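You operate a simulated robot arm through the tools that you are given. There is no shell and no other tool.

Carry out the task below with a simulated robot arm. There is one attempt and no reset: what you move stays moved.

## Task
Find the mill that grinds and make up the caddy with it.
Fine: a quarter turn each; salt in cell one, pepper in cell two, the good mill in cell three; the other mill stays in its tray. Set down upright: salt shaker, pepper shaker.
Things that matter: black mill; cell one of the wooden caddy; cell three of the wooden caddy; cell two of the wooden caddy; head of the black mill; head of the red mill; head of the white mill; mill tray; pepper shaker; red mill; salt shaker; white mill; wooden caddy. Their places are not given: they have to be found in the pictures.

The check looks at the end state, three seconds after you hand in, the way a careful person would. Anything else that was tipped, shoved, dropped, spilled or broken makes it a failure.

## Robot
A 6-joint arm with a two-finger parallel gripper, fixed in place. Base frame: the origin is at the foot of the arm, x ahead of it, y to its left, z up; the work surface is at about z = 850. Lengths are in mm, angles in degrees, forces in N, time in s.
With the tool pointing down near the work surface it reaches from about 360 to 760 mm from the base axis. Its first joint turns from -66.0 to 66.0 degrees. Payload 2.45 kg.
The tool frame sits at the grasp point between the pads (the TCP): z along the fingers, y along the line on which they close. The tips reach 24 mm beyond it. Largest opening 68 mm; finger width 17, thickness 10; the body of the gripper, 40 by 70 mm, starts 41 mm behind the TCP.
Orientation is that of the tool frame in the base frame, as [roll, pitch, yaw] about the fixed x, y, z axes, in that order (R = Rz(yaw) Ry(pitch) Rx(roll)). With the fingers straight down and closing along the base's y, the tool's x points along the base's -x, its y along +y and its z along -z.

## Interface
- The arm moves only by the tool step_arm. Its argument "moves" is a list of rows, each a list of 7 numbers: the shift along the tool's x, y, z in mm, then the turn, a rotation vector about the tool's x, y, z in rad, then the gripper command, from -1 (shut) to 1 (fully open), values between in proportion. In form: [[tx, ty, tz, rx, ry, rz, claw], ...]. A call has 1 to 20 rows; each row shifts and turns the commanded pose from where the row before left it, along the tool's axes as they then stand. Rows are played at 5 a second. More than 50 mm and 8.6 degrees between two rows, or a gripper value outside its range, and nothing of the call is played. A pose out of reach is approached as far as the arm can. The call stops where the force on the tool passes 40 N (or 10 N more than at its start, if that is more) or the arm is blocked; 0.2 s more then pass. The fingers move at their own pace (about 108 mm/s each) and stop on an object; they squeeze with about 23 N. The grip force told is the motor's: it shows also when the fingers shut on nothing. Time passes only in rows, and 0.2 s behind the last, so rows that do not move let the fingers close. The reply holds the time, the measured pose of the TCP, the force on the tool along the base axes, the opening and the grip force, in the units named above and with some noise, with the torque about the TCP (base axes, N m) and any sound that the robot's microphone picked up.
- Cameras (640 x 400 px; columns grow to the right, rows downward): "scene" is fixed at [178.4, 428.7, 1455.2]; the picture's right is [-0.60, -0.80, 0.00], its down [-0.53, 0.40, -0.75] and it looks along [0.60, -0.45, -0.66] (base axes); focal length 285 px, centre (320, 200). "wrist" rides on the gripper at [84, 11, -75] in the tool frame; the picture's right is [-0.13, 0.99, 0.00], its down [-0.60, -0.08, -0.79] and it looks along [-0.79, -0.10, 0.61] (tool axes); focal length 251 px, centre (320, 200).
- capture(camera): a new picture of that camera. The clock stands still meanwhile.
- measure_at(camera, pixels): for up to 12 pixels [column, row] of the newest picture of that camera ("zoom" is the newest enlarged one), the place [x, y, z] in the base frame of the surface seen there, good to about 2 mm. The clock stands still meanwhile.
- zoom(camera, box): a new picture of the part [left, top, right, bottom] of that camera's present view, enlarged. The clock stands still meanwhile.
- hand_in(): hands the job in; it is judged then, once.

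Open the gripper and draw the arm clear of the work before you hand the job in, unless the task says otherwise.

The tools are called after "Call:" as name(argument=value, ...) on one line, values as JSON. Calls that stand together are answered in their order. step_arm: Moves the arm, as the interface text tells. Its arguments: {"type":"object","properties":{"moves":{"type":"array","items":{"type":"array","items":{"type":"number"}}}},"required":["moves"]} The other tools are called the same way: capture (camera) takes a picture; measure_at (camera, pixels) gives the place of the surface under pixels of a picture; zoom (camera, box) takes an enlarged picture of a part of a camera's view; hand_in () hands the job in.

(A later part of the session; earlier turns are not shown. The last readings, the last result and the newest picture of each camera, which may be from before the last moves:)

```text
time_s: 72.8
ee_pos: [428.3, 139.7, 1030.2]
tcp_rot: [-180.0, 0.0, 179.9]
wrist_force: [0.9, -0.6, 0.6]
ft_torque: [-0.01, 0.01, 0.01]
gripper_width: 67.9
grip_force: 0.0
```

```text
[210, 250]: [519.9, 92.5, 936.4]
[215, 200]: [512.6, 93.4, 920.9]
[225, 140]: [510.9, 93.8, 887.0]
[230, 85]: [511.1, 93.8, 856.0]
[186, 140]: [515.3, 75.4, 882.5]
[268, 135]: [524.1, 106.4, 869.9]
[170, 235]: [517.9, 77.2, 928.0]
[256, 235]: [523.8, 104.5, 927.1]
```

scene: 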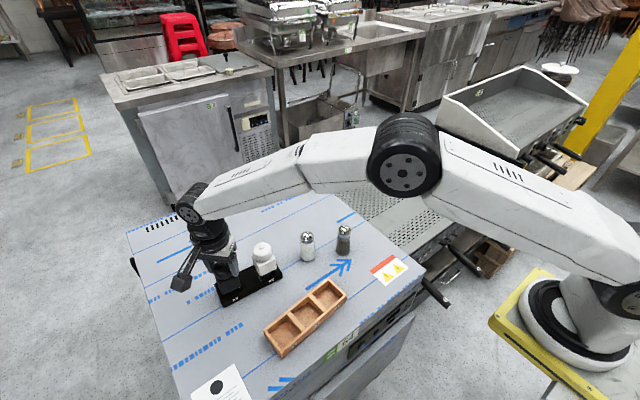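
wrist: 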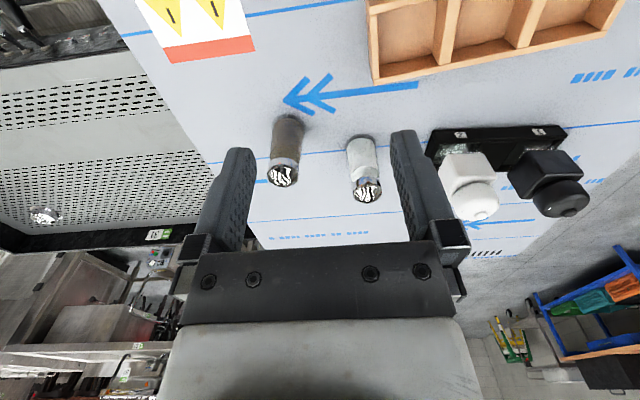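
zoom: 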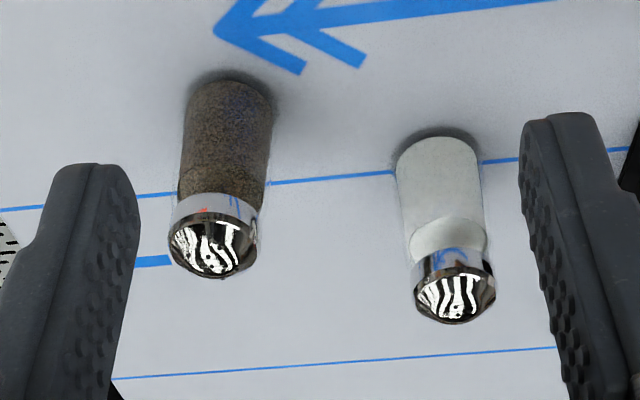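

Salt shaker centres near (562,175.5) and pepper near (523,91.5), lids topping at about z 940. I move above the salt shaker for a centring check.

Call:
step_arm(moves=[[-33.4, 9, 5, 0, 0, 0, 1], [-33.4, 9, 5, 0, 0, 0, 1], [-33.4, 9, 5, 0, 0, 0, 1], [-33.4, 9, 5, 0, 0, 0, 1], [0, 0, 20, 0, 0, 0, 1], [0, 0, 0, 0, 0, 0, 1], [0, 0, 0, 0, 0, 0, 1]])

Call:
capture(camera="wrist")

Call:
zoom(camera="wrist", box=[270, 20, 370, 145])

```text
time_s: 74.4
ee_pos: [563.2, 175.7, 989.1]
tcp_rot: [180.0, -0.1, 180.0]
wrist_force: [0.5, 0.2, 0.2]
ft_torque: [0.01, 0.0, 0.04]
gripper_width: 67.9
grip_force: 0.1
```

```text
taken
```

wrist: 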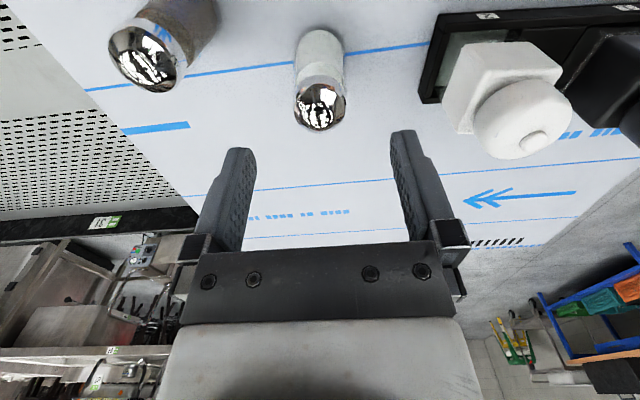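

```text
3.20 times, centred on (320, 82) of wrist
```

zoom: 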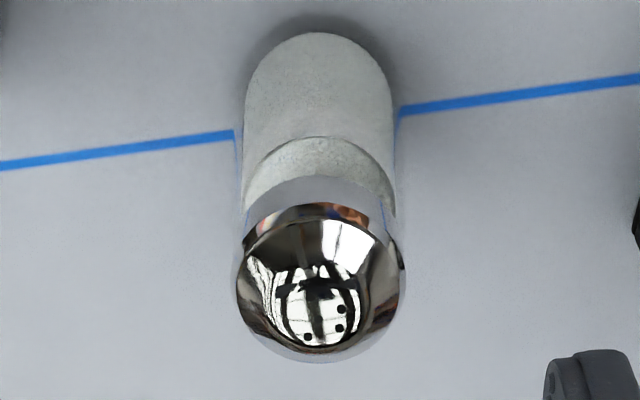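

Salt lid is centred at column ≈321. I lower to z≈908 (tips 884, palm 949 above the lid top 940) with the gripper open.

Call:
step_arm(moves=[[-0.8, 0, 25, 0, 0, 0, 1], [0, 0, 25, 0, 0, 0, 1], [0, 0, 20, 0, 0, 0, 1], [0, 0, 11, 0, 0, 0, 1], [0, 0, 0, 0, 0, 0, 1], [0, 0, 0, 0, 0, 0, 1]])

Call:
capture(camera="wrist")

```text
time_s: 75.8
ee_pos: [562.7, 176.0, 910.3]
tcp_rot: [-180.0, 0.1, 180.0]
wrist_force: [-0.5, -0.2, 1.0]
ft_torque: [-0.02, -0.02, 0.0]
gripper_width: 67.9
grip_force: 0.0
```

```text
taken
```

wrist: 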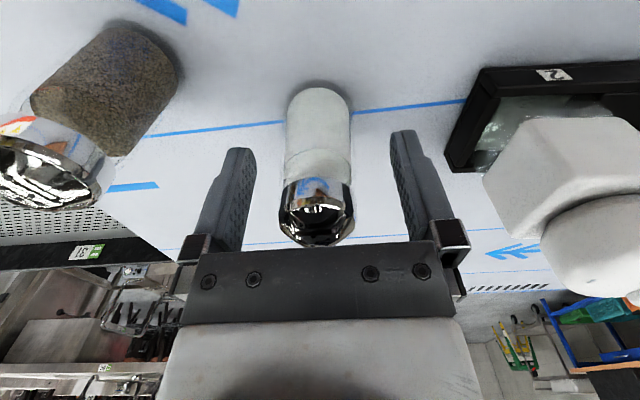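

The shaker sits between the fingers, about 0.6 mm to −y. I correct and close gently.

Call:
step_arm(moves=[[0, -0.6, 1, 0, 0, 0, 0.4], [0, 0, 0, 0, 0, 0, 0.1], [0, 0, 0, 0, 0, 0, -0.02], [0, 0, 0, 0, 0, 0, -1], [0, 0, 0, 0, 0, 0, -1]])

Call:
capture(camera="wrist")

```text
time_s: 77.0
ee_pos: [562.0, 175.0, 908.9]
tcp_rot: [-179.9, -0.1, 180.0]
wrist_force: [1.8, -0.4, 1.2]
ft_torque: [0.0, -0.06, 0.01]
gripper_width: 37.1
grip_force: 22.6
```

```text
taken
```

wrist: 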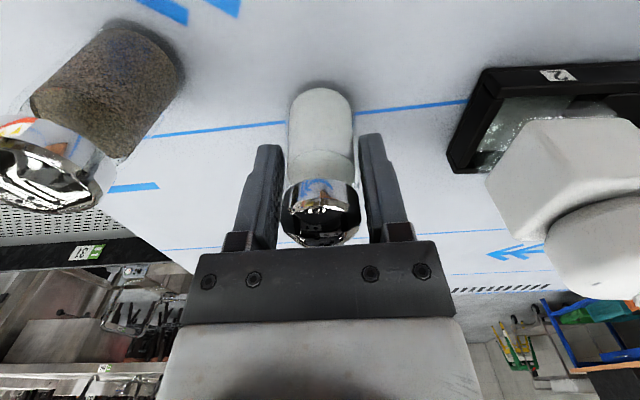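

Gripped at 37 mm width with 22.6 N. I lift slowly by 40 mm and check the hold.

Call:
step_arm(moves=[[0, 0, -5, 0, 0, 0, -1], [0, 0, -15, 0, 0, 0, -1], [0, 0, -20, 0, 0, 0, -1], [0, 0, 0, 0, 0, 0, -1]])

Call:
capture(camera="wrist")

Call:
zoom(camera="scene", box=[250, 170, 390, 280])

```text
time_s: 78.0
ee_pos: [563.8, 175.3, 948.3]
tcp_rot: [180.0, 0.0, 180.0]
wrist_force: [-0.1, 0.4, -0.7]
ft_torque: [0.01, -0.02, -0.03]
gripper_width: 37.3
grip_force: 22.9
```

```text
taken
```

wrist: 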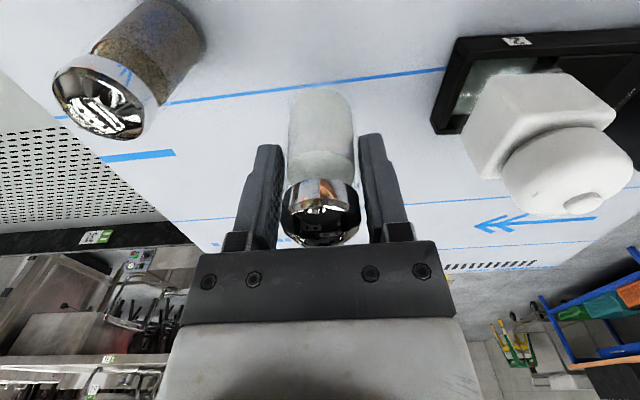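

```text
3.64 times, centred on (320, 225) of scene
```

zoom: 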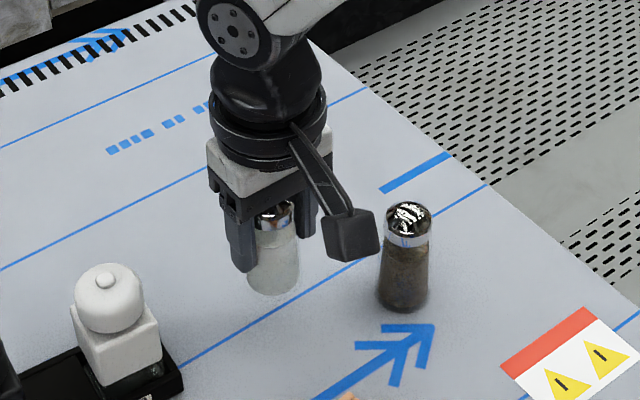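

The salt shaker is held upright. I raise a little and carry it to above cell one (426,330.5), keeping away from the mills.

Call:
step_arm(moves=[[0, 0, -21, 0, 0, 0, -1], [22.7, 25.9, 0, 0, 0, 0, -1], [22.7, 25.9, 0, 0, 0, 0, -1], [22.7, 25.9, 0, 0, 0, 0, -1], [22.7, 25.9, 0, 0, 0, 0, -1], [22.7, 25.9, 0, 0, 0, 0, -1], [22.7, 25.9, 0, 0, 0, 0, -1], [0, 0, 0, 0, 0, 0, -1], [0, 0, 0, 0, 0, 0, -1], [0, 0, 0, 0, 0, 0, -1]])

Call:
capture(camera="wrist")

Call:
zoom(camera="scene", box=[230, 200, 390, 370])

```text
time_s: 80.2
ee_pos: [426.7, 331.1, 966.0]
tcp_rot: [180.0, -0.1, -180.0]
wrist_force: [-0.7, 0.1, -1.0]
ft_torque: [-0.02, -0.01, 0.01]
gripper_width: 36.9
grip_force: 23.1
```

```text
taken
```

wrist: 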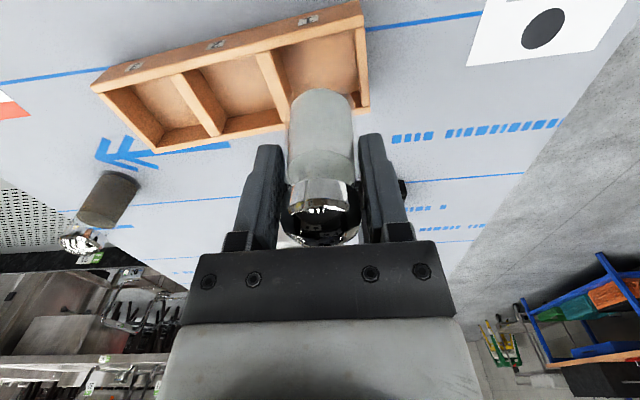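

```text
2.35 times, centred on (310, 285) of scene
```

zoom: 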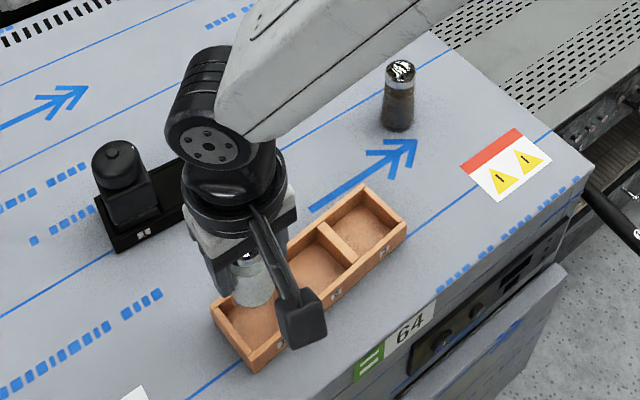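

Position reads (426.7,331.1), matching cell one's centre within a millimetre. I lower gradually to near the cell floor.

Call:
step_arm(moves=[[0, 0, 20, 0, 0, 0, -1], [0, 0, 15, 0, 0, 0, -1], [0, 0, 8, 0, 0, 0, -1], [0, 0, 4, 0, 0, 0, -1], [0, 0, 0, 0, 0, 0, -1]])

Call:
capture(camera="wrist")

Call:
zoom(camera="scene", box=[250, 255, 350, 365])

```text
time_s: 81.4
ee_pos: [425.3, 330.9, 920.3]
tcp_rot: [-179.9, 0.1, -180.0]
wrist_force: [-0.1, 0.0, -0.5]
ft_torque: [-0.02, -0.01, 0.03]
gripper_width: 37.5
grip_force: 23.7
```

```text
taken
```

wrist: 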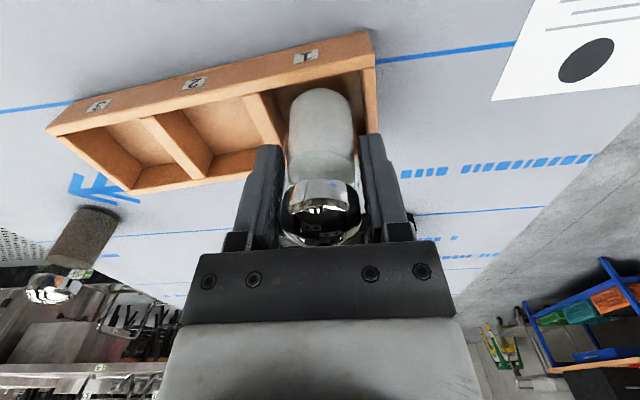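

```text
3.64 times, centred on (300, 310) of scene
```

zoom: 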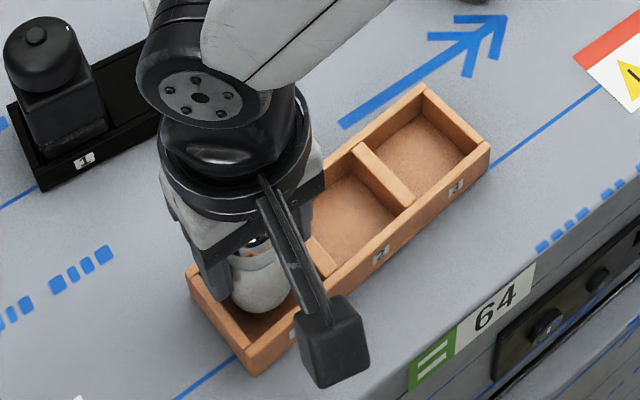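

The shaker is down inside cell one at z 920. I lower in 2 mm steps to find the floor by force.

Call:
step_arm(moves=[[0, 0, 2, 0, 0, 0, -1], [0, 0, 0, 0, 0, 0, -1]])

Call:
step_arm(moves=[[0, 0, 1.5, 0, 0, 0, -1], [0, 0, 0, 0, 0, 0, -1]])

Call:
step_arm(moves=[[0, 0, 1.2, 0, 0, 0, -1], [0, 0, 0, 0, 0, 0, -1]])

```text
time_s: 82.0
ee_pos: [426.6, 331.9, 919.2]
tcp_rot: [180.0, 0.0, -180.0]
wrist_force: [-0.9, 0.4, 0.0]
ft_torque: [0.0, 0.06, -0.04]
gripper_width: 37.0
grip_force: 23.1
```

```text
time_s: 82.6
ee_pos: [425.9, 331.2, 917.8]
tcp_rot: [180.0, 0.0, -179.9]
wrist_force: [-0.3, -0.3, -1.6]
ft_torque: [0.0, 0.01, 0.02]
gripper_width: 37.1
grip_force: 22.8
```

```text
time_s: 83.2
ee_pos: [426.8, 331.0, 916.4]
tcp_rot: [179.9, 0.0, 179.9]
wrist_force: [-0.7, 0.1, -1.7]
ft_torque: [0.02, 0.02, -0.04]
gripper_width: 37.4
grip_force: 22.7
```

No contact yet at z 916.4; I go on with 1 mm steps.

Call:
step_arm(moves=[[0, 0, 1, 0, 0, 0, -1], [0, 0, 0, 0, 0, 0, -1]])

Call:
step_arm(moves=[[0, 0, 0.8, 0, 0, 0, -1], [0, 0, 0, 0, 0, 0, -1]])

Call:
step_arm(moves=[[0, 0, 0.6, 0, 0, 0, -1], [0, 0, 0, 0, 0, 0, -1]])

```text
time_s: 83.8
ee_pos: [427.3, 330.4, 915.9]
tcp_rot: [179.9, 0.0, -180.0]
wrist_force: [0.3, 0.8, -0.7]
ft_torque: [0.02, -0.02, -0.02]
gripper_width: 37.2
grip_force: 22.8
```

```text
time_s: 84.4
ee_pos: [426.1, 329.9, 914.3]
tcp_rot: [180.0, 0.0, 180.0]
wrist_force: [-0.9, -0.3, -0.4]
ft_torque: [0.02, 0.08, -0.01]
gripper_width: 37.3
grip_force: 23.5
```

```text
time_s: 85.0
ee_pos: [426.2, 330.7, 914.6]
tcp_rot: [-179.9, 0.1, 180.0]
wrist_force: [-1.2, 0.8, 1.5]
ft_torque: [0.0, 0.05, -0.02]
gripper_width: 37.4
grip_force: 22.8
```

Force starts to turn upward (1.5 N). One or two more small steps to confirm seating.

Call:
step_arm(moves=[[0, 0, 0.6, 0, 0, 0, -1], [0, 0, 0, 0, 0, 0, -1]])

Call:
step_arm(moves=[[0, 0, 0.5, 0, 0, 0, -1], [0, 0, 0, 0, 0, 0, -1]])

```text
time_s: 85.6
ee_pos: [426.2, 330.9, 914.6]
tcp_rot: [-180.0, -0.1, 180.0]
wrist_force: [-2.9, -1.7, 7.8]
ft_torque: [-0.15, 0.12, -0.06]
gripper_width: 37.3
grip_force: 23.2
```

```text
time_s: 86.2
ee_pos: [427.0, 330.9, 913.3]
tcp_rot: [179.9, 0.1, 180.0]
wrist_force: [-2.8, -5.3, 15.9]
ft_torque: [-0.22, 0.08, -0.1]
gripper_width: 37.3
grip_force: 22.7
```

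Seated on the floor (15.9 N). I ease up 0.8 mm, open to about 52 mm and rise straight up.

Call:
step_arm(moves=[[0, 0, -0.8, 0, 0, 0, -1], [0, 0, 0, 0, 0, 0, 0.2], [0, 0, 0, 0, 0, 0, 0.35], [0, 0, 0, 0, 0, 0, 0.55], [0, 0, 0, 0, 0, 0, 0.55]])

Call:
capture(camera="wrist")

```text
time_s: 87.4
ee_pos: [428.6, 331.1, 915.1]
tcp_rot: [-180.0, 0.1, -179.9]
wrist_force: [-0.2, 0.6, -0.5]
ft_torque: [-0.03, -0.02, 0.02]
gripper_width: 52.7
grip_force: 0.0
```

```text
taken
```

wrist: 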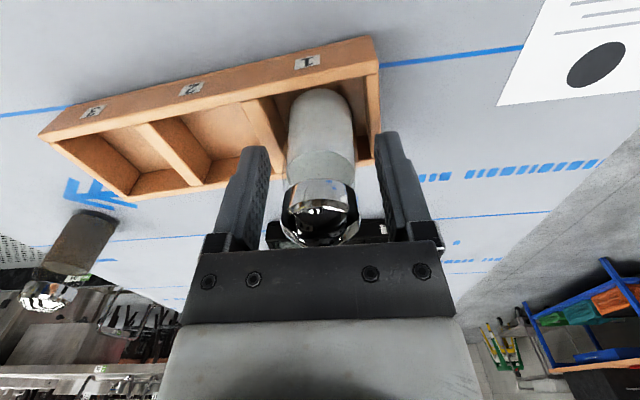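

The salt shaker stands free in cell one between the open fingers. I rise straight up and look.

Call:
step_arm(moves=[[0, 0, -15, 0, 0, 0, 0.55], [0, 0, -30, 0, 0, 0, 0.7], [0, 0, -35, 0, 0, 0, 1], [0, 0, -20, 0, 0, 0, 1], [-10, -30, 0, 0, 0, 0, 1], [-10, -40, 0, 0, 0, 0, 1], [0, -40, 0, 0, 0, 0, 1]])

Call:
zoom(camera="scene", box=[240, 250, 360, 365])

Call:
capture(camera="wrist")

```text
time_s: 89.0
ee_pos: [445.7, 220.9, 1015.5]
tcp_rot: [-179.9, 0.0, -180.0]
wrist_force: [-0.6, -0.7, 0.3]
ft_torque: [0.0, -0.01, -0.01]
gripper_width: 68.1
grip_force: 0.0
```

```text
3.48 times, centred on (300, 308) of scene
```

zoom: 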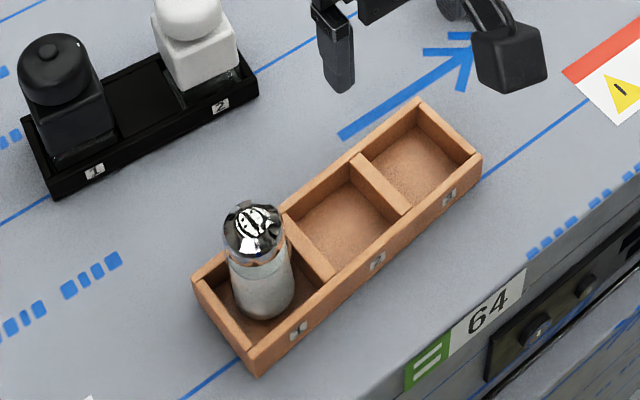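

```text
taken
```

wrist: 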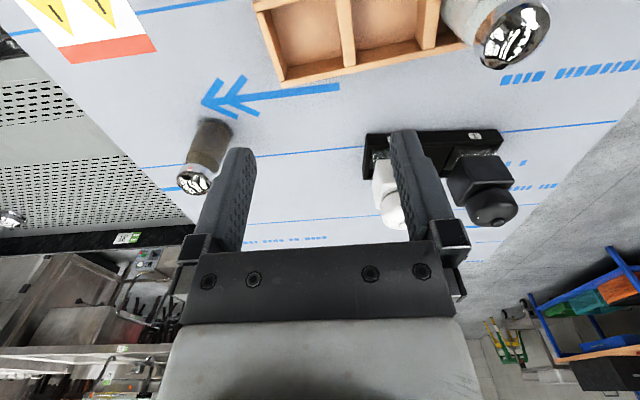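

Salt stands upright in cell one. Now I move above the pepper shaker at about (523.5,91.5).

Call:
step_arm(moves=[[-19.5, -32.4, 6.3, 0, 0, 0, 1], [-19.5, -32.4, 6.3, 0, 0, 0, 1], [-19.5, -32.4, 6.3, 0, 0, 0, 1], [-19.5, -32.4, 6.3, 0, 0, 0, 1], [0, 0, 0, 0, 0, 0, 1], [0, 0, 0, 0, 0, 0, 1]])

Call:
zoom(camera="wrist", box=[270, 20, 370, 145])

```text
time_s: 90.4
ee_pos: [525.7, 91.0, 988.6]
tcp_rot: [180.0, 0.0, -180.0]
wrist_force: [-0.4, 0.8, -0.4]
ft_torque: [0.0, 0.0, -0.03]
gripper_width: 68.0
grip_force: 0.1
```

```text
3.20 times, centred on (320, 82) of wrist
```

zoom: 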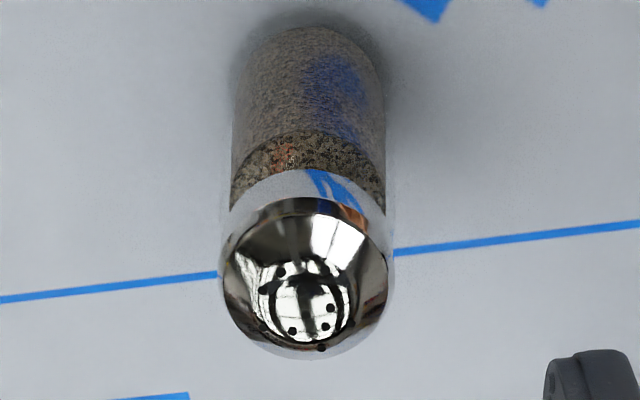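

The pepper lid centre is at column ≈315.5, so I shift about 2.7 mm to −y and lower to z≈909, then recheck.

Call:
step_arm(moves=[[-0.5, -2.7, 20, 0, 0, 0, 1], [0, 0, 25, 0, 0, 0, 1], [0, 0, 22, 0, 0, 0, 1], [0, 0, 12, 0, 0, 0, 1], [0, 0, 0, 0, 0, 0, 1], [0, 0, 0, 0, 0, 0, 1]])

Call:
capture(camera="wrist")

```text
time_s: 91.8
ee_pos: [526.2, 87.5, 909.1]
tcp_rot: [180.0, 0.0, -180.0]
wrist_force: [-0.2, 0.3, 0.0]
ft_torque: [0.01, 0.03, -0.01]
gripper_width: 67.7
grip_force: 0.1
```

```text
taken
```

wrist: 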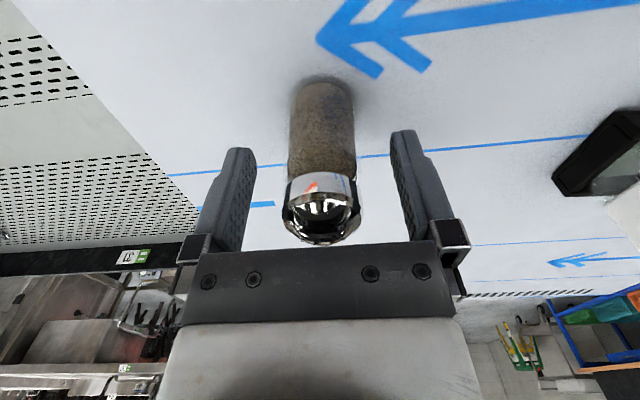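

The pepper shaker is well centred (column ≈321). I close gently.

Call:
step_arm(moves=[[0, 0.5, 0, 0, 0, 0, 0.4], [0, 0, 0, 0, 0, 0, 0.15], [0, 0, 0, 0, 0, 0, 0.05], [0, 0, 0, 0, 0, 0, -1], [0, 0, 0, 0, 0, 0, -1]])

Call:
step_arm(moves=[[0, 0, -5, 0, 0, 0, -1], [0, 0, -15, 0, 0, 0, -1], [0, 0, -20, 0, 0, 0, -1], [0, 0, -20, 0, 0, 0, -1], [0, 0, 0, 0, 0, 0, -1]])

Call:
capture(camera="wrist")

Call:
capture(camera="scene")

```text
time_s: 93.0
ee_pos: [526.0, 87.8, 909.2]
tcp_rot: [179.9, 0.0, -179.9]
wrist_force: [-0.3, -0.7, -0.2]
ft_torque: [0.0, -0.04, 0.02]
gripper_width: 37.5
grip_force: 22.6
```

```text
time_s: 94.2
ee_pos: [525.2, 90.6, 969.6]
tcp_rot: [-179.9, 0.0, -179.9]
wrist_force: [0.1, 0.2, -1.4]
ft_torque: [-0.01, 0.01, 0.01]
gripper_width: 37.6
grip_force: 23.4
```

```text
taken
```

wrist: 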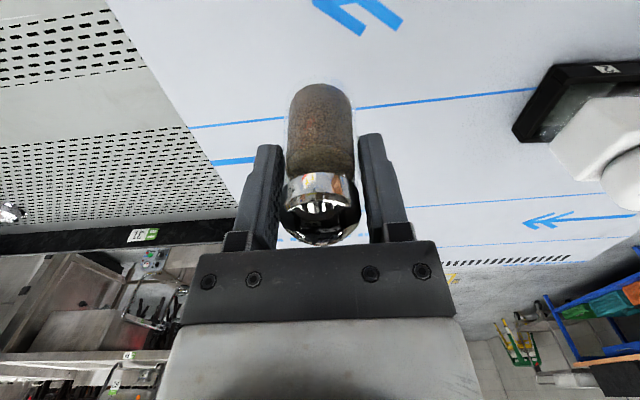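

```text
taken
```

scene: 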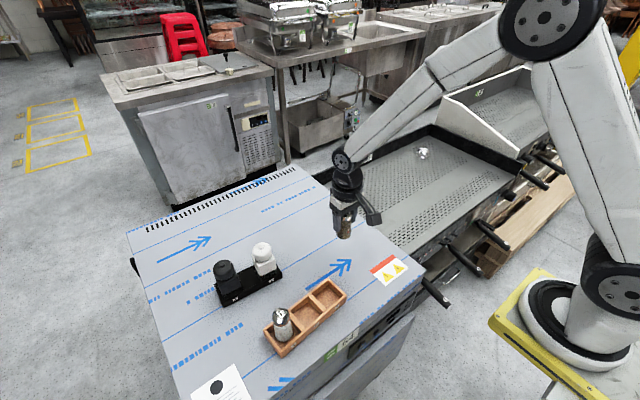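

The pepper shaker is held upright. I carry it above cell two (432,272), then turn to yaw ≈95.5 so the fingers sit along x, clear of the salt shaker.

Call:
step_arm(moves=[[0, 0, -10, 0, 0, 0, -1], [15.6, 30.5, 0, 0, 0, 0, -1], [15.6, 30.5, 0, 0, 0, 0, -1], [15.6, 30.5, 0, 0, 0, 0, -1], [15.6, 30.5, 0, 0, 0, 0, -1], [15.6, 30.5, 0, 0, 0, 0, -1], [15.6, 30.5, 0, 0, 0, 0, -1], [0, 0, 0, 0, 0, 0, -1], [0, 0, 0, 0, 0, 0, -1]])

Call:
capture(camera="wrist")

```text
time_s: 96.2
ee_pos: [431.6, 273.7, 978.2]
tcp_rot: [-179.9, 0.0, -180.0]
wrist_force: [-0.5, 0.2, -1.4]
ft_torque: [0.03, 0.02, -0.02]
gripper_width: 37.2
grip_force: 22.8
```

```text
taken
```

wrist: 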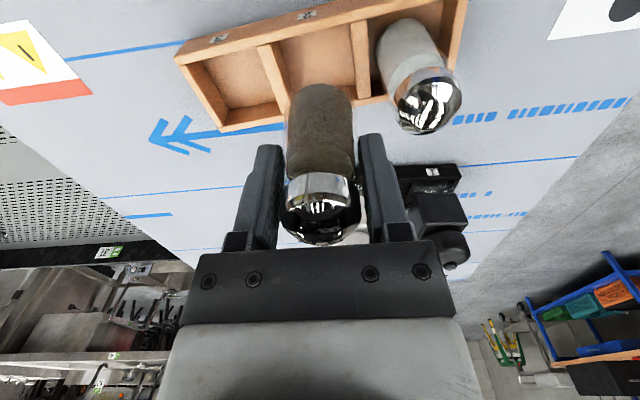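

Above cell two at (431.6,273.7,978). I turn the tool 84.5° clockwise in place to yaw ≈95.5.

Call:
step_arm(moves=[[0, 0, 0, 0, 0, 0.1341, -1], [0, 0, 0, 0, 0, 0.1341, -1], [0, 0, 0, 0, 0, 0.1341, -1], [0, 0, 0, 0, 0, 0.1341, -1], [0, 0, 0, 0, 0, 0.1341, -1], [0, 0, 0, 0, 0, 0.1341, -1], [0, 0, 0, 0, 0, 0.1341, -1], [0, 0, 0, 0, 0, 0.1341, -1], [0, 0, 0, 0, 0, 0.1341, -1], [0, 0, 0, 0, 0, 0.1341, -1], [0, 0, 0, 0, 0, 0.1341, -1], [0, 0, 0, 0, 0, 0, -1], [0, 0, 0, 0, 0, 0, -1]])

Call:
capture(camera="wrist")

Call:
zoom(camera="scene", box=[230, 220, 370, 365])

```text
time_s: 99.0
ee_pos: [429.6, 271.5, 981.9]
tcp_rot: [-179.9, 0.0, 95.4]
wrist_force: [-0.6, -1.0, -1.1]
ft_torque: [0.05, 0.0, -0.02]
gripper_width: 37.3
grip_force: 22.9
```

```text
taken
```

wrist: 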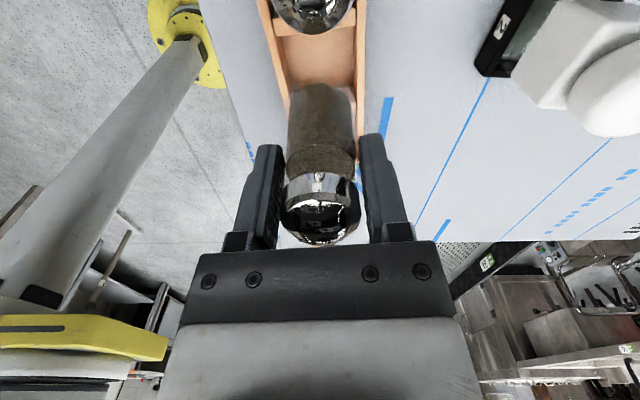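

```text
2.76 times, centred on (300, 292) of scene
```

zoom: 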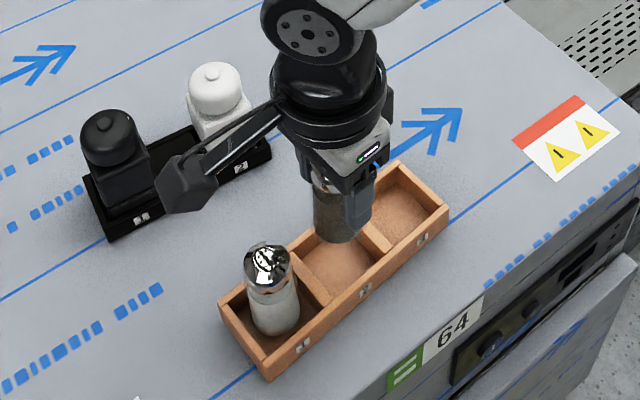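

The caddy walls appear symmetric about the shaker, so alignment is good. I lower 54 mm, then search for the floor.

Call:
step_arm(moves=[[0, 0, 20, 0, 0, 0, -1], [0, 0, 18, 0, 0, 0, -1], [0, 0, 11, 0, 0, 0, -1], [0, 0, 5, 0, 0, 0, -1], [0, 0, 0, 0, 0, 0, -1]])

Call:
capture(camera="wrist")

Call:
zoom(camera="scene", box=[230, 220, 370, 365])

```text
time_s: 100.2
ee_pos: [430.0, 272.7, 926.3]
tcp_rot: [-180.0, 0.0, 95.5]
wrist_force: [0.2, 0.5, -1.2]
ft_torque: [0.0, -0.01, 0.06]
gripper_width: 37.0
grip_force: 23.6
```

```text
taken
```

wrist: 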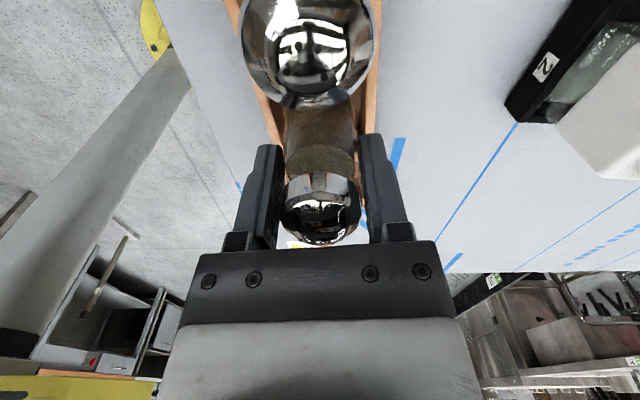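

```text
2.76 times, centred on (300, 292) of scene
```

zoom: 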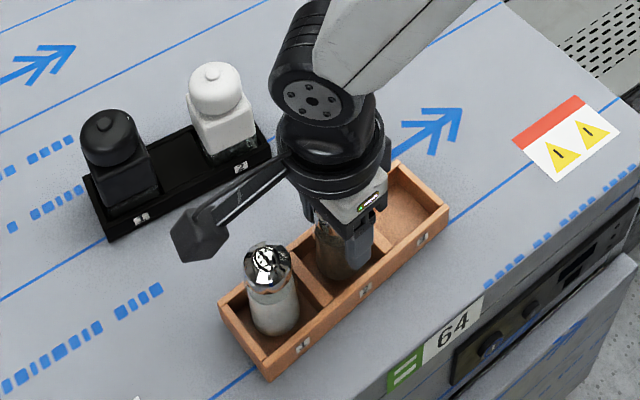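

The pepper shaker is entering cell two with the camera well above the salt lid. I continue lowering in small steps.

Call:
step_arm(moves=[[0, 0, 4, 0, 0, 0, -1], [0, 0, 3, 0, 0, 0, -1], [0, 0, 0, 0, 0, 0, -1]])

Call:
step_arm(moves=[[0, 0, 1.5, 0, 0, 0, -1], [0, 0, 0, 0, 0, 0, -1]])

Call:
step_arm(moves=[[0, 0, 1, 0, 0, 0, -1], [0, 0, 0, 0, 0, 0, -1]])

Call:
step_arm(moves=[[0, 0, 0.8, 0, 0, 0, -1], [0, 0, 0, 0, 0, 0, -1]])

```text
time_s: 101.0
ee_pos: [430.5, 272.6, 917.6]
tcp_rot: [-180.0, 0.0, 95.5]
wrist_force: [-0.1, 0.4, -1.6]
ft_torque: [-0.01, 0.01, 0.03]
gripper_width: 37.3
grip_force: 23.1
```

```text
time_s: 101.6
ee_pos: [430.0, 271.5, 916.5]
tcp_rot: [-180.0, 0.0, 95.5]
wrist_force: [0.0, -0.1, -1.4]
ft_torque: [0.0, 0.01, 0.04]
gripper_width: 37.3
grip_force: 22.9
```

```text
time_s: 102.2
ee_pos: [431.9, 272.5, 916.0]
tcp_rot: [179.9, 0.0, 95.6]
wrist_force: [0.1, 0.9, -0.7]
ft_torque: [-0.01, -0.01, 0.01]
gripper_width: 37.4
grip_force: 22.9
```

```text
time_s: 102.8
ee_pos: [431.0, 271.6, 914.8]
tcp_rot: [179.9, 0.0, 95.5]
wrist_force: [-1.4, -0.8, 5.0]
ft_torque: [-0.04, 0.01, -0.01]
gripper_width: 37.6
grip_force: 22.4
```

Contact at 5 N, z 914.8. I ease up slightly, open, and check.

Call:
step_arm(moves=[[0, 0, -0.3, 0, 0, 0, -1], [0, 0, 0, 0, 0, 0, 0.2], [0, 0, 0, 0, 0, 0, 0.4], [0, 0, 0, 0, 0, 0, 0.6], [0, 0, 0, 0, 0, 0, 0.6]])

Call:
capture(camera="wrist")

```text
time_s: 104.0
ee_pos: [430.7, 272.1, 916.7]
tcp_rot: [-180.0, 0.1, 95.5]
wrist_force: [-0.4, -0.1, -0.4]
ft_torque: [0.02, -0.03, 0.05]
gripper_width: 54.5
grip_force: 0.0
```

```text
taken
```

wrist: 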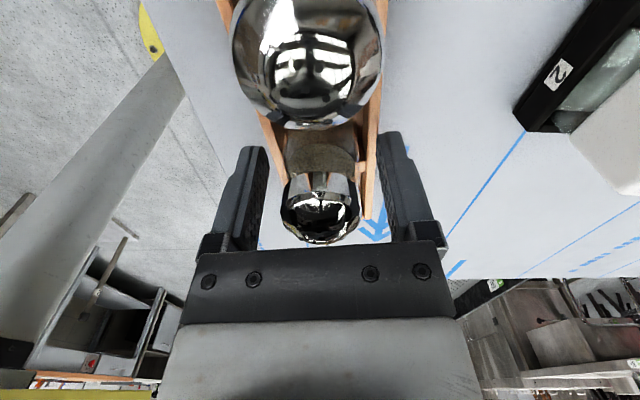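

Released. I rise straight up 100 mm and move away for a scene check.

Call:
step_arm(moves=[[0, 0, -15, 0, 0, 0, 0.6], [0, 0, -30, 0, 0, 0, 0.8], [0, 0, -35, 0, 0, 0, 1], [0, 0, -25, 0, 0, 0, 1], [0, 40, 0, 0, 0, 0, 1], [0, 40, 0, 0, 0, 0, 1], [0, 0, 0, 0, 0, 0, 1]])

Call:
zoom(camera="scene", box=[230, 240, 370, 365])

Call:
capture(camera="wrist")

```text
time_s: 105.6
ee_pos: [509.8, 279.9, 1021.3]
tcp_rot: [179.9, -0.1, 95.4]
wrist_force: [-0.2, -0.1, 0.9]
ft_torque: [-0.02, 0.01, -0.03]
gripper_width: 68.0
grip_force: 0.0
```

```text
3.20 times, centred on (300, 302) of scene
```

zoom: 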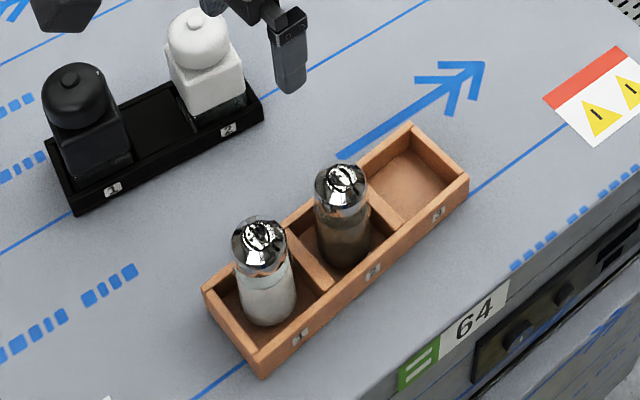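

```text
taken
```

wrist: 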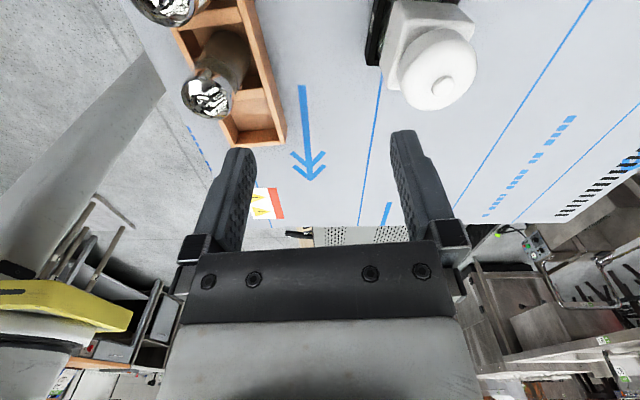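

Both shakers stand upright in their cells. Now I go above the black mill with yaw ≈85.3 to match its body faces.

Call:
step_arm(moves=[[0, 0, 0, 0, 0, 0.089, 1], [0, 0, 0, 0, 0, 0.089, 1], [25.6, 17.2, 0, 0, 0, 0, 1], [25.6, 17.2, 0, 0, 0, 0, 1], [25.6, 17.2, 0, 0, 0, 0, 1], [25.6, 17.2, 5, 0, 0, 0, 1], [0, 0, 6, 0, 0, 0, 1], [0, 0, 0, 0, 0, 0, 1], [0, 0, 0, 0, 0, 0, 1]])

Call:
zoom(camera="wrist", box=[270, 20, 370, 145])

Call:
capture(camera="wrist")

```text
time_s: 107.6
ee_pos: [588.6, 376.9, 1010.5]
tcp_rot: [179.9, 0.0, 85.3]
wrist_force: [-1.2, -0.7, 0.1]
ft_torque: [0.01, 0.0, 0.0]
gripper_width: 68.1
grip_force: 0.1
```

```text
3.20 times, centred on (320, 82) of wrist
```

zoom: 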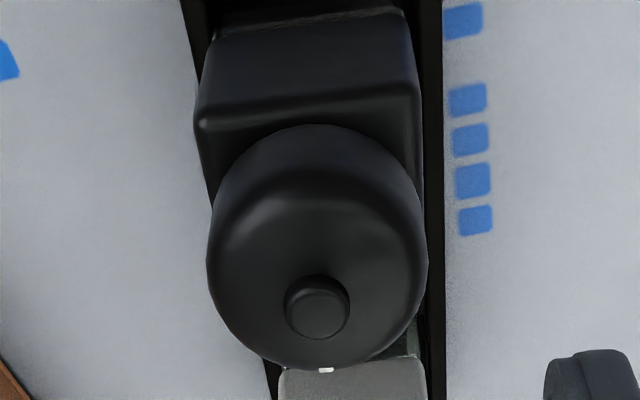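

```text
taken
```

wrist: 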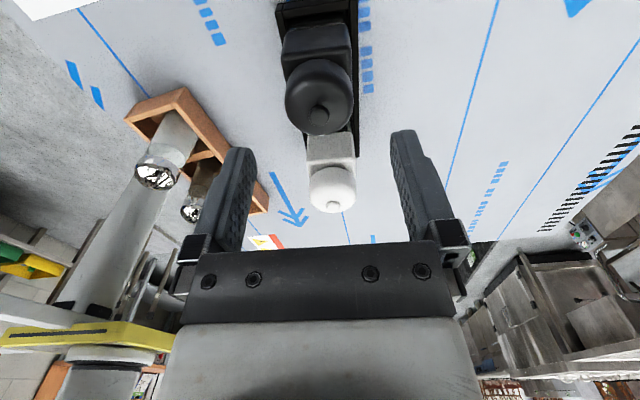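

The body edges are parallel to the fingers within about 1° and the head is centred within 0.5 mm. I lower to z≈935 so the tips reach down past the body's top (925).

Call:
step_arm(moves=[[0, -0.5, 20, 0, 0, 0, 1], [0, 0, 20, 0, 0, 0, 1], [0, 0, 20, 0, 0, 0, 1], [0, 0, 10, 0, 0, 0, 1], [0, 0, 5, 0, 0, 0, 1], [0, 0, 0, 0, 0, 0, 1], [0, 0, 0, 0, 0, 0, 1]])

Call:
capture(camera="wrist")

Call:
zoom(camera="scene", box=[195, 210, 301, 310])

```text
time_s: 109.2
ee_pos: [586.9, 376.1, 935.9]
tcp_rot: [-179.9, 0.0, 85.2]
wrist_force: [0.6, -0.6, -0.8]
ft_torque: [-0.02, 0.02, -0.01]
gripper_width: 67.7
grip_force: 0.1
```

```text
taken
```

wrist: 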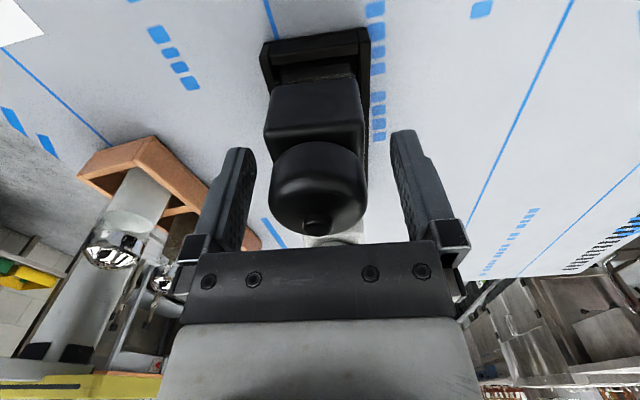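

```text
4.00 times, centred on (248, 260) of scene
```

zoom: 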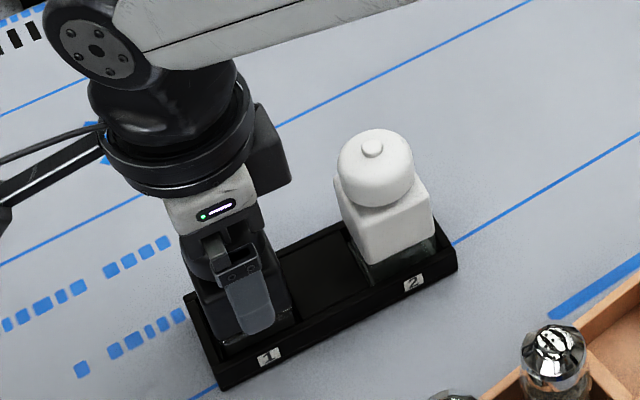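

Centred (column ≈319), no contact, the knob clear of the palm. I close on the mill.

Call:
step_arm(moves=[[0, 0, 0, 0, 0, 0, 0.35], [0, 0, 0, 0, 0, 0, 0.22], [0, 0, 0, 0, 0, 0, -1], [0, 0, 0, 0, 0, 0, -1]])

Call:
step_arm(moves=[[0, 0, -3, 0, 0, 0, -1], [0, 0, -7, 0, 0, 0, -1], [0, 0, -10, 0, 0, 0, -1], [0, 0, 0, 0, 0, 0, -1]])

Call:
capture(camera="wrist")

Call:
zoom(camera="scene", box=[195, 210, 301, 310])

```text
time_s: 110.2
ee_pos: [588.4, 377.4, 935.8]
tcp_rot: [-180.0, 0.0, 85.4]
wrist_force: [-0.5, -0.1, -0.4]
ft_torque: [0.01, 0.08, 0.01]
gripper_width: 43.7
grip_force: 22.8
```

```text
time_s: 111.2
ee_pos: [587.7, 376.0, 955.7]
tcp_rot: [179.9, -0.1, 85.3]
wrist_force: [-0.7, 0.0, -2.3]
ft_torque: [-0.03, 0.01, -0.04]
gripper_width: 43.7
grip_force: 23.3
```

```text
taken
```

wrist: 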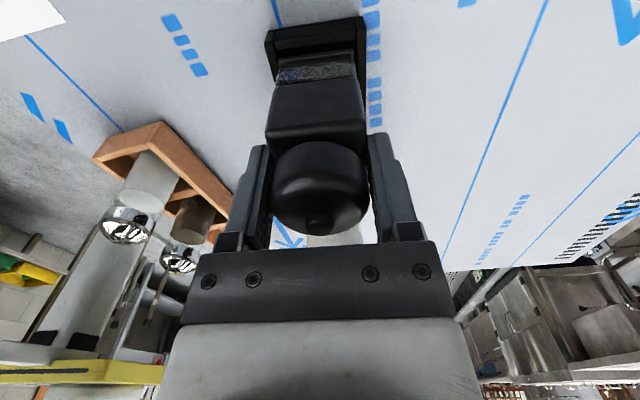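

```text
4.00 times, centred on (248, 260) of scene
```

zoom: 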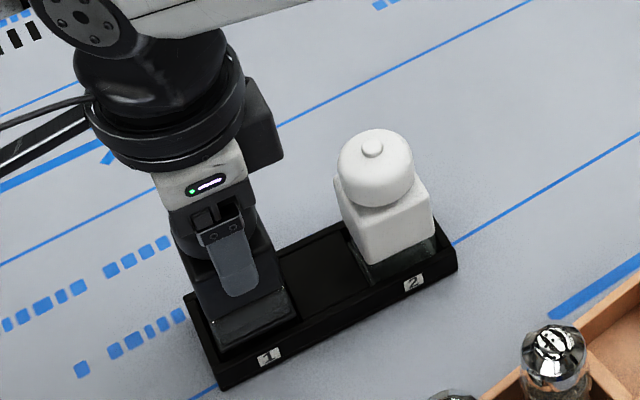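

The mill is lifted 20 mm, held by its body (43.7 mm reading), with grounds visible in its glass. Before carrying it over, I measure cell three's inner edges closely from the scene camera.

Call:
step_arm(moves=[[0, 0, -15, 0, 0, 0, -1], [0, 0, -20, 0, 0, 0, -1], [0, 0, -20, 0, 0, 0, -1], [0, 0, 0, 0, 0, 0, -1]])

Call:
zoom(camera="scene", box=[306, 270, 356, 310])

Call:
capture(camera="wrist")

```text
time_s: 112.2
ee_pos: [587.9, 377.8, 1011.0]
tcp_rot: [-180.0, 0.1, 85.3]
wrist_force: [1.3, -0.4, -2.9]
ft_torque: [-0.01, 0.0, -0.04]
gripper_width: 43.4
grip_force: 23.0
```

```text
10.00 times, centred on (331, 290) of scene
```

zoom: 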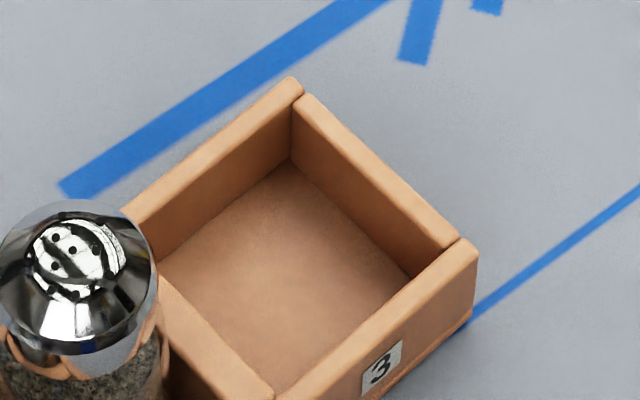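

```text
taken
```

wrist: 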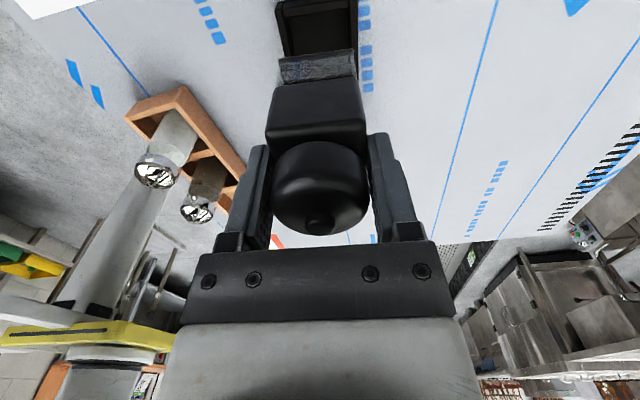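

Measuring inner rim edges and floor edges of cell three in this zoom.

Call:
measure_at(camera="zoom", pixels=[[296, 106], [446, 250], [282, 165], [200, 228], [296, 172], [400, 275], [240, 135], [180, 182], [258, 110], [400, 300], [340, 345], [350, 160]])

Call:
measure_at(camera="zoom", pixels=[[380, 190], [420, 225], [350, 145], [440, 290], [390, 340], [420, 270], [370, 312], [300, 375], [220, 335], [200, 315], [250, 150], [200, 190]])

```text
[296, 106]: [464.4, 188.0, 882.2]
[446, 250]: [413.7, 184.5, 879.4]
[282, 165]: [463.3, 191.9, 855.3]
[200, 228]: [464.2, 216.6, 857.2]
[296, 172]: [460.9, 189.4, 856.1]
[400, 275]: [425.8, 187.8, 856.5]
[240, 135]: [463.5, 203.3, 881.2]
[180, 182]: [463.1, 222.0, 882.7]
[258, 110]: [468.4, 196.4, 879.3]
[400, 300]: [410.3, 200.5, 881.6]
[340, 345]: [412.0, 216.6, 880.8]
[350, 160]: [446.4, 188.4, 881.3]
```

```text
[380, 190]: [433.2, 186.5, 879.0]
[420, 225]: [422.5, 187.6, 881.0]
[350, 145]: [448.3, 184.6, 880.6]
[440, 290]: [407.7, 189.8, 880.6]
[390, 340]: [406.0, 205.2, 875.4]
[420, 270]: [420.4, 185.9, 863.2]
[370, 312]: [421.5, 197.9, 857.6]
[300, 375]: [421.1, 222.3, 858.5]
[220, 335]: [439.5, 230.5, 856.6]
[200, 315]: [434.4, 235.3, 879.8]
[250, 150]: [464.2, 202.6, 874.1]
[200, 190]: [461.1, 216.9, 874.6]
```

Cell three's inside measures about 50 × 51 mm, centred near (436.7,213.6), leaving ±3.5 mm around the mill. I raise so the mill's bottom (TCP−82) clears everything, turn 10.2° to match the caddy, and carry it over.

Call:
step_arm(moves=[[0, 0, -22, 0, 0, 0, -1], [0, 0, -22, 0, 0, 0, -1], [0, 0, 0, 0, 0, -0.089, -1], [0, 0, 0, 0, 0, -0.089, -1], [-24.7, -27.7, 0, 0, 0, 0, -1], [-24.7, -27.7, 0, 0, 0, 0, -1], [-24.7, -27.7, 0, 0, 0, 0, -1], [-24.7, -27.7, 0, 0, 0, 0, -1], [-24.7, -27.7, 0, 0, 0, 0, -1], [-24.7, -27.7, 0, 0, 0, 0, -1], [0, 0, 0, 0, 0, 0, -1], [0, 0, 0, 0, 0, 0, -1], [0, 0, 0, 0, 0, 0, -1]])

Call:
capture(camera="wrist")

Call:
capture(camera="scene")

```text
time_s: 115.0
ee_pos: [438.2, 213.9, 1055.0]
tcp_rot: [180.0, 0.0, 95.6]
wrist_force: [0.2, -0.8, -1.6]
ft_torque: [0.01, 0.06, -0.01]
gripper_width: 43.7
grip_force: 23.1
```

```text
taken
```

wrist: 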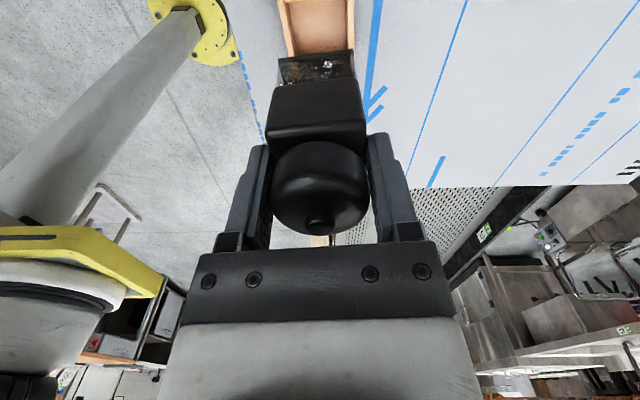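

```text
taken
```

scene: 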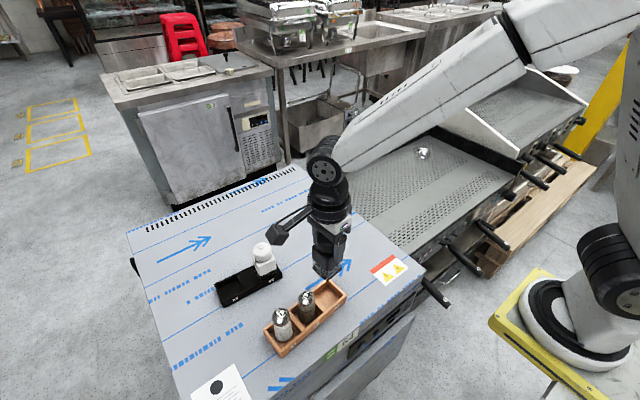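

The mill hangs above cell three. I lower 70 mm so its bottom is ~20 mm above the rim, then check alignment in both cameras.

Call:
step_arm(moves=[[0, 0, 25, 0, 0, 0, -1], [0, 0, 25, 0, 0, 0, -1], [0, 0, 20, 0, 0, 0, -1], [0, 0, 0, 0, 0, 0, -1], [0, 0, 0, 0, 0, 0, -1]])

Call:
zoom(camera="wrist", box=[230, 0, 410, 120])

Call:
zoom(camera="scene", box=[290, 230, 370, 320])

```text
time_s: 116.2
ee_pos: [438.0, 214.0, 984.8]
tcp_rot: [180.0, 0.0, 95.5]
wrist_force: [-0.3, -0.1, -1.8]
ft_torque: [0.0, 0.0, -0.06]
gripper_width: 43.6
grip_force: 22.7
```

```text
3.33 times, centred on (320, 60) of wrist
```

zoom: 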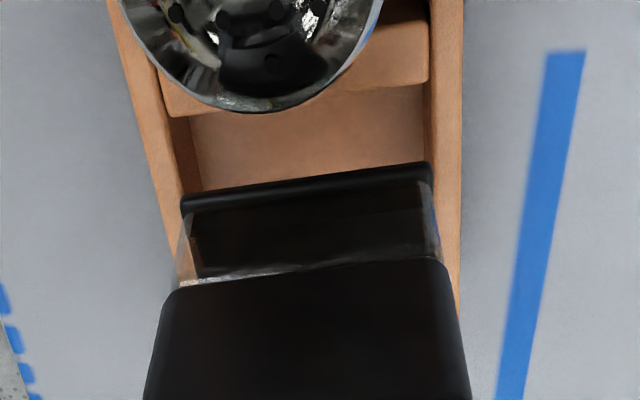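

```text
4.44 times, centred on (330, 275) of scene
```

zoom: 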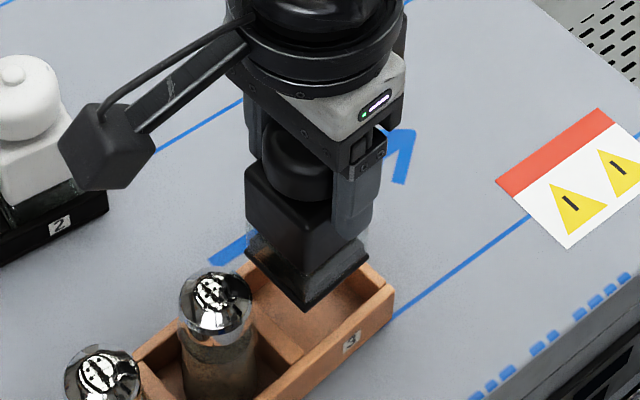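

The foot's centre line is about 1.5 mm towards +x of cell three's centre line. I shift −1.5 mm along tool y and lower until the foot is just above the rim.

Call:
step_arm(moves=[[0, -1.5, 0, 0, 0, 0, -1], [0, 0, 10, 0, 0, 0, -1], [0, 0, 7, 0, 0, 0, -1], [0, 0, 0, 0, 0, 0, -1], [0, 0, 0, 0, 0, 0, -1]])

Call:
zoom(camera="wrist", box=[230, 0, 410, 120])

Call:
zoom(camera="scene", box=[290, 240, 370, 320])

```text
time_s: 117.4
ee_pos: [435.5, 212.7, 967.9]
tcp_rot: [-180.0, 0.0, 95.5]
wrist_force: [0.4, -0.2, -1.7]
ft_torque: [0.02, -0.04, -0.01]
gripper_width: 43.5
grip_force: 22.9
```

```text
3.33 times, centred on (320, 60) of wrist
```

zoom: 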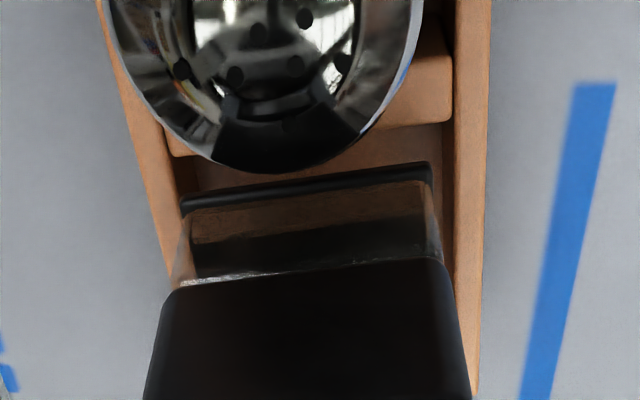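

```text
5.00 times, centred on (330, 280) of scene
```

zoom: 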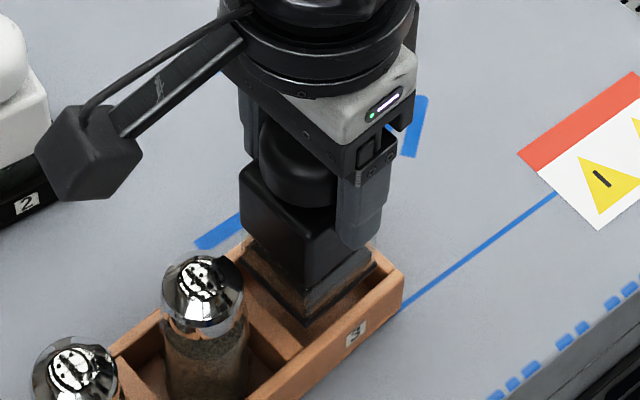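

Foot is ~6 mm above the rim. I enlarge this part of the wrist view to judge the gaps on both sides more exactly.

Call:
zoom(camera="wrist", box=[260, 20, 380, 95])

Call:
zoom(camera="scene", box=[312, 278, 352, 308])

```text
5.33 times, centred on (320, 58) of wrist
```

zoom: 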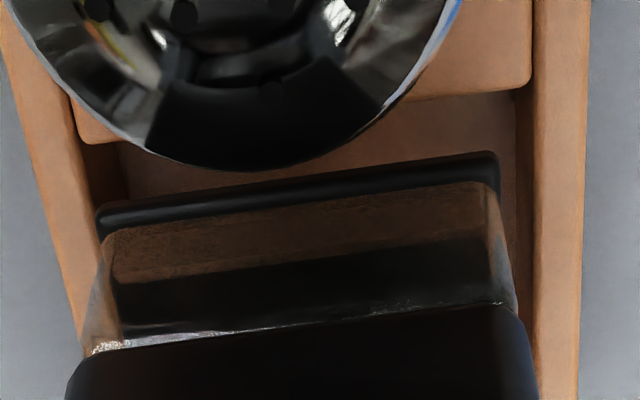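

```text
13.33 times, centred on (332, 293) of scene
```

zoom: 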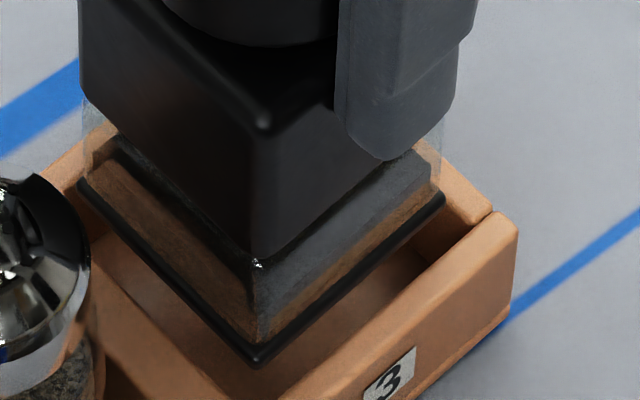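

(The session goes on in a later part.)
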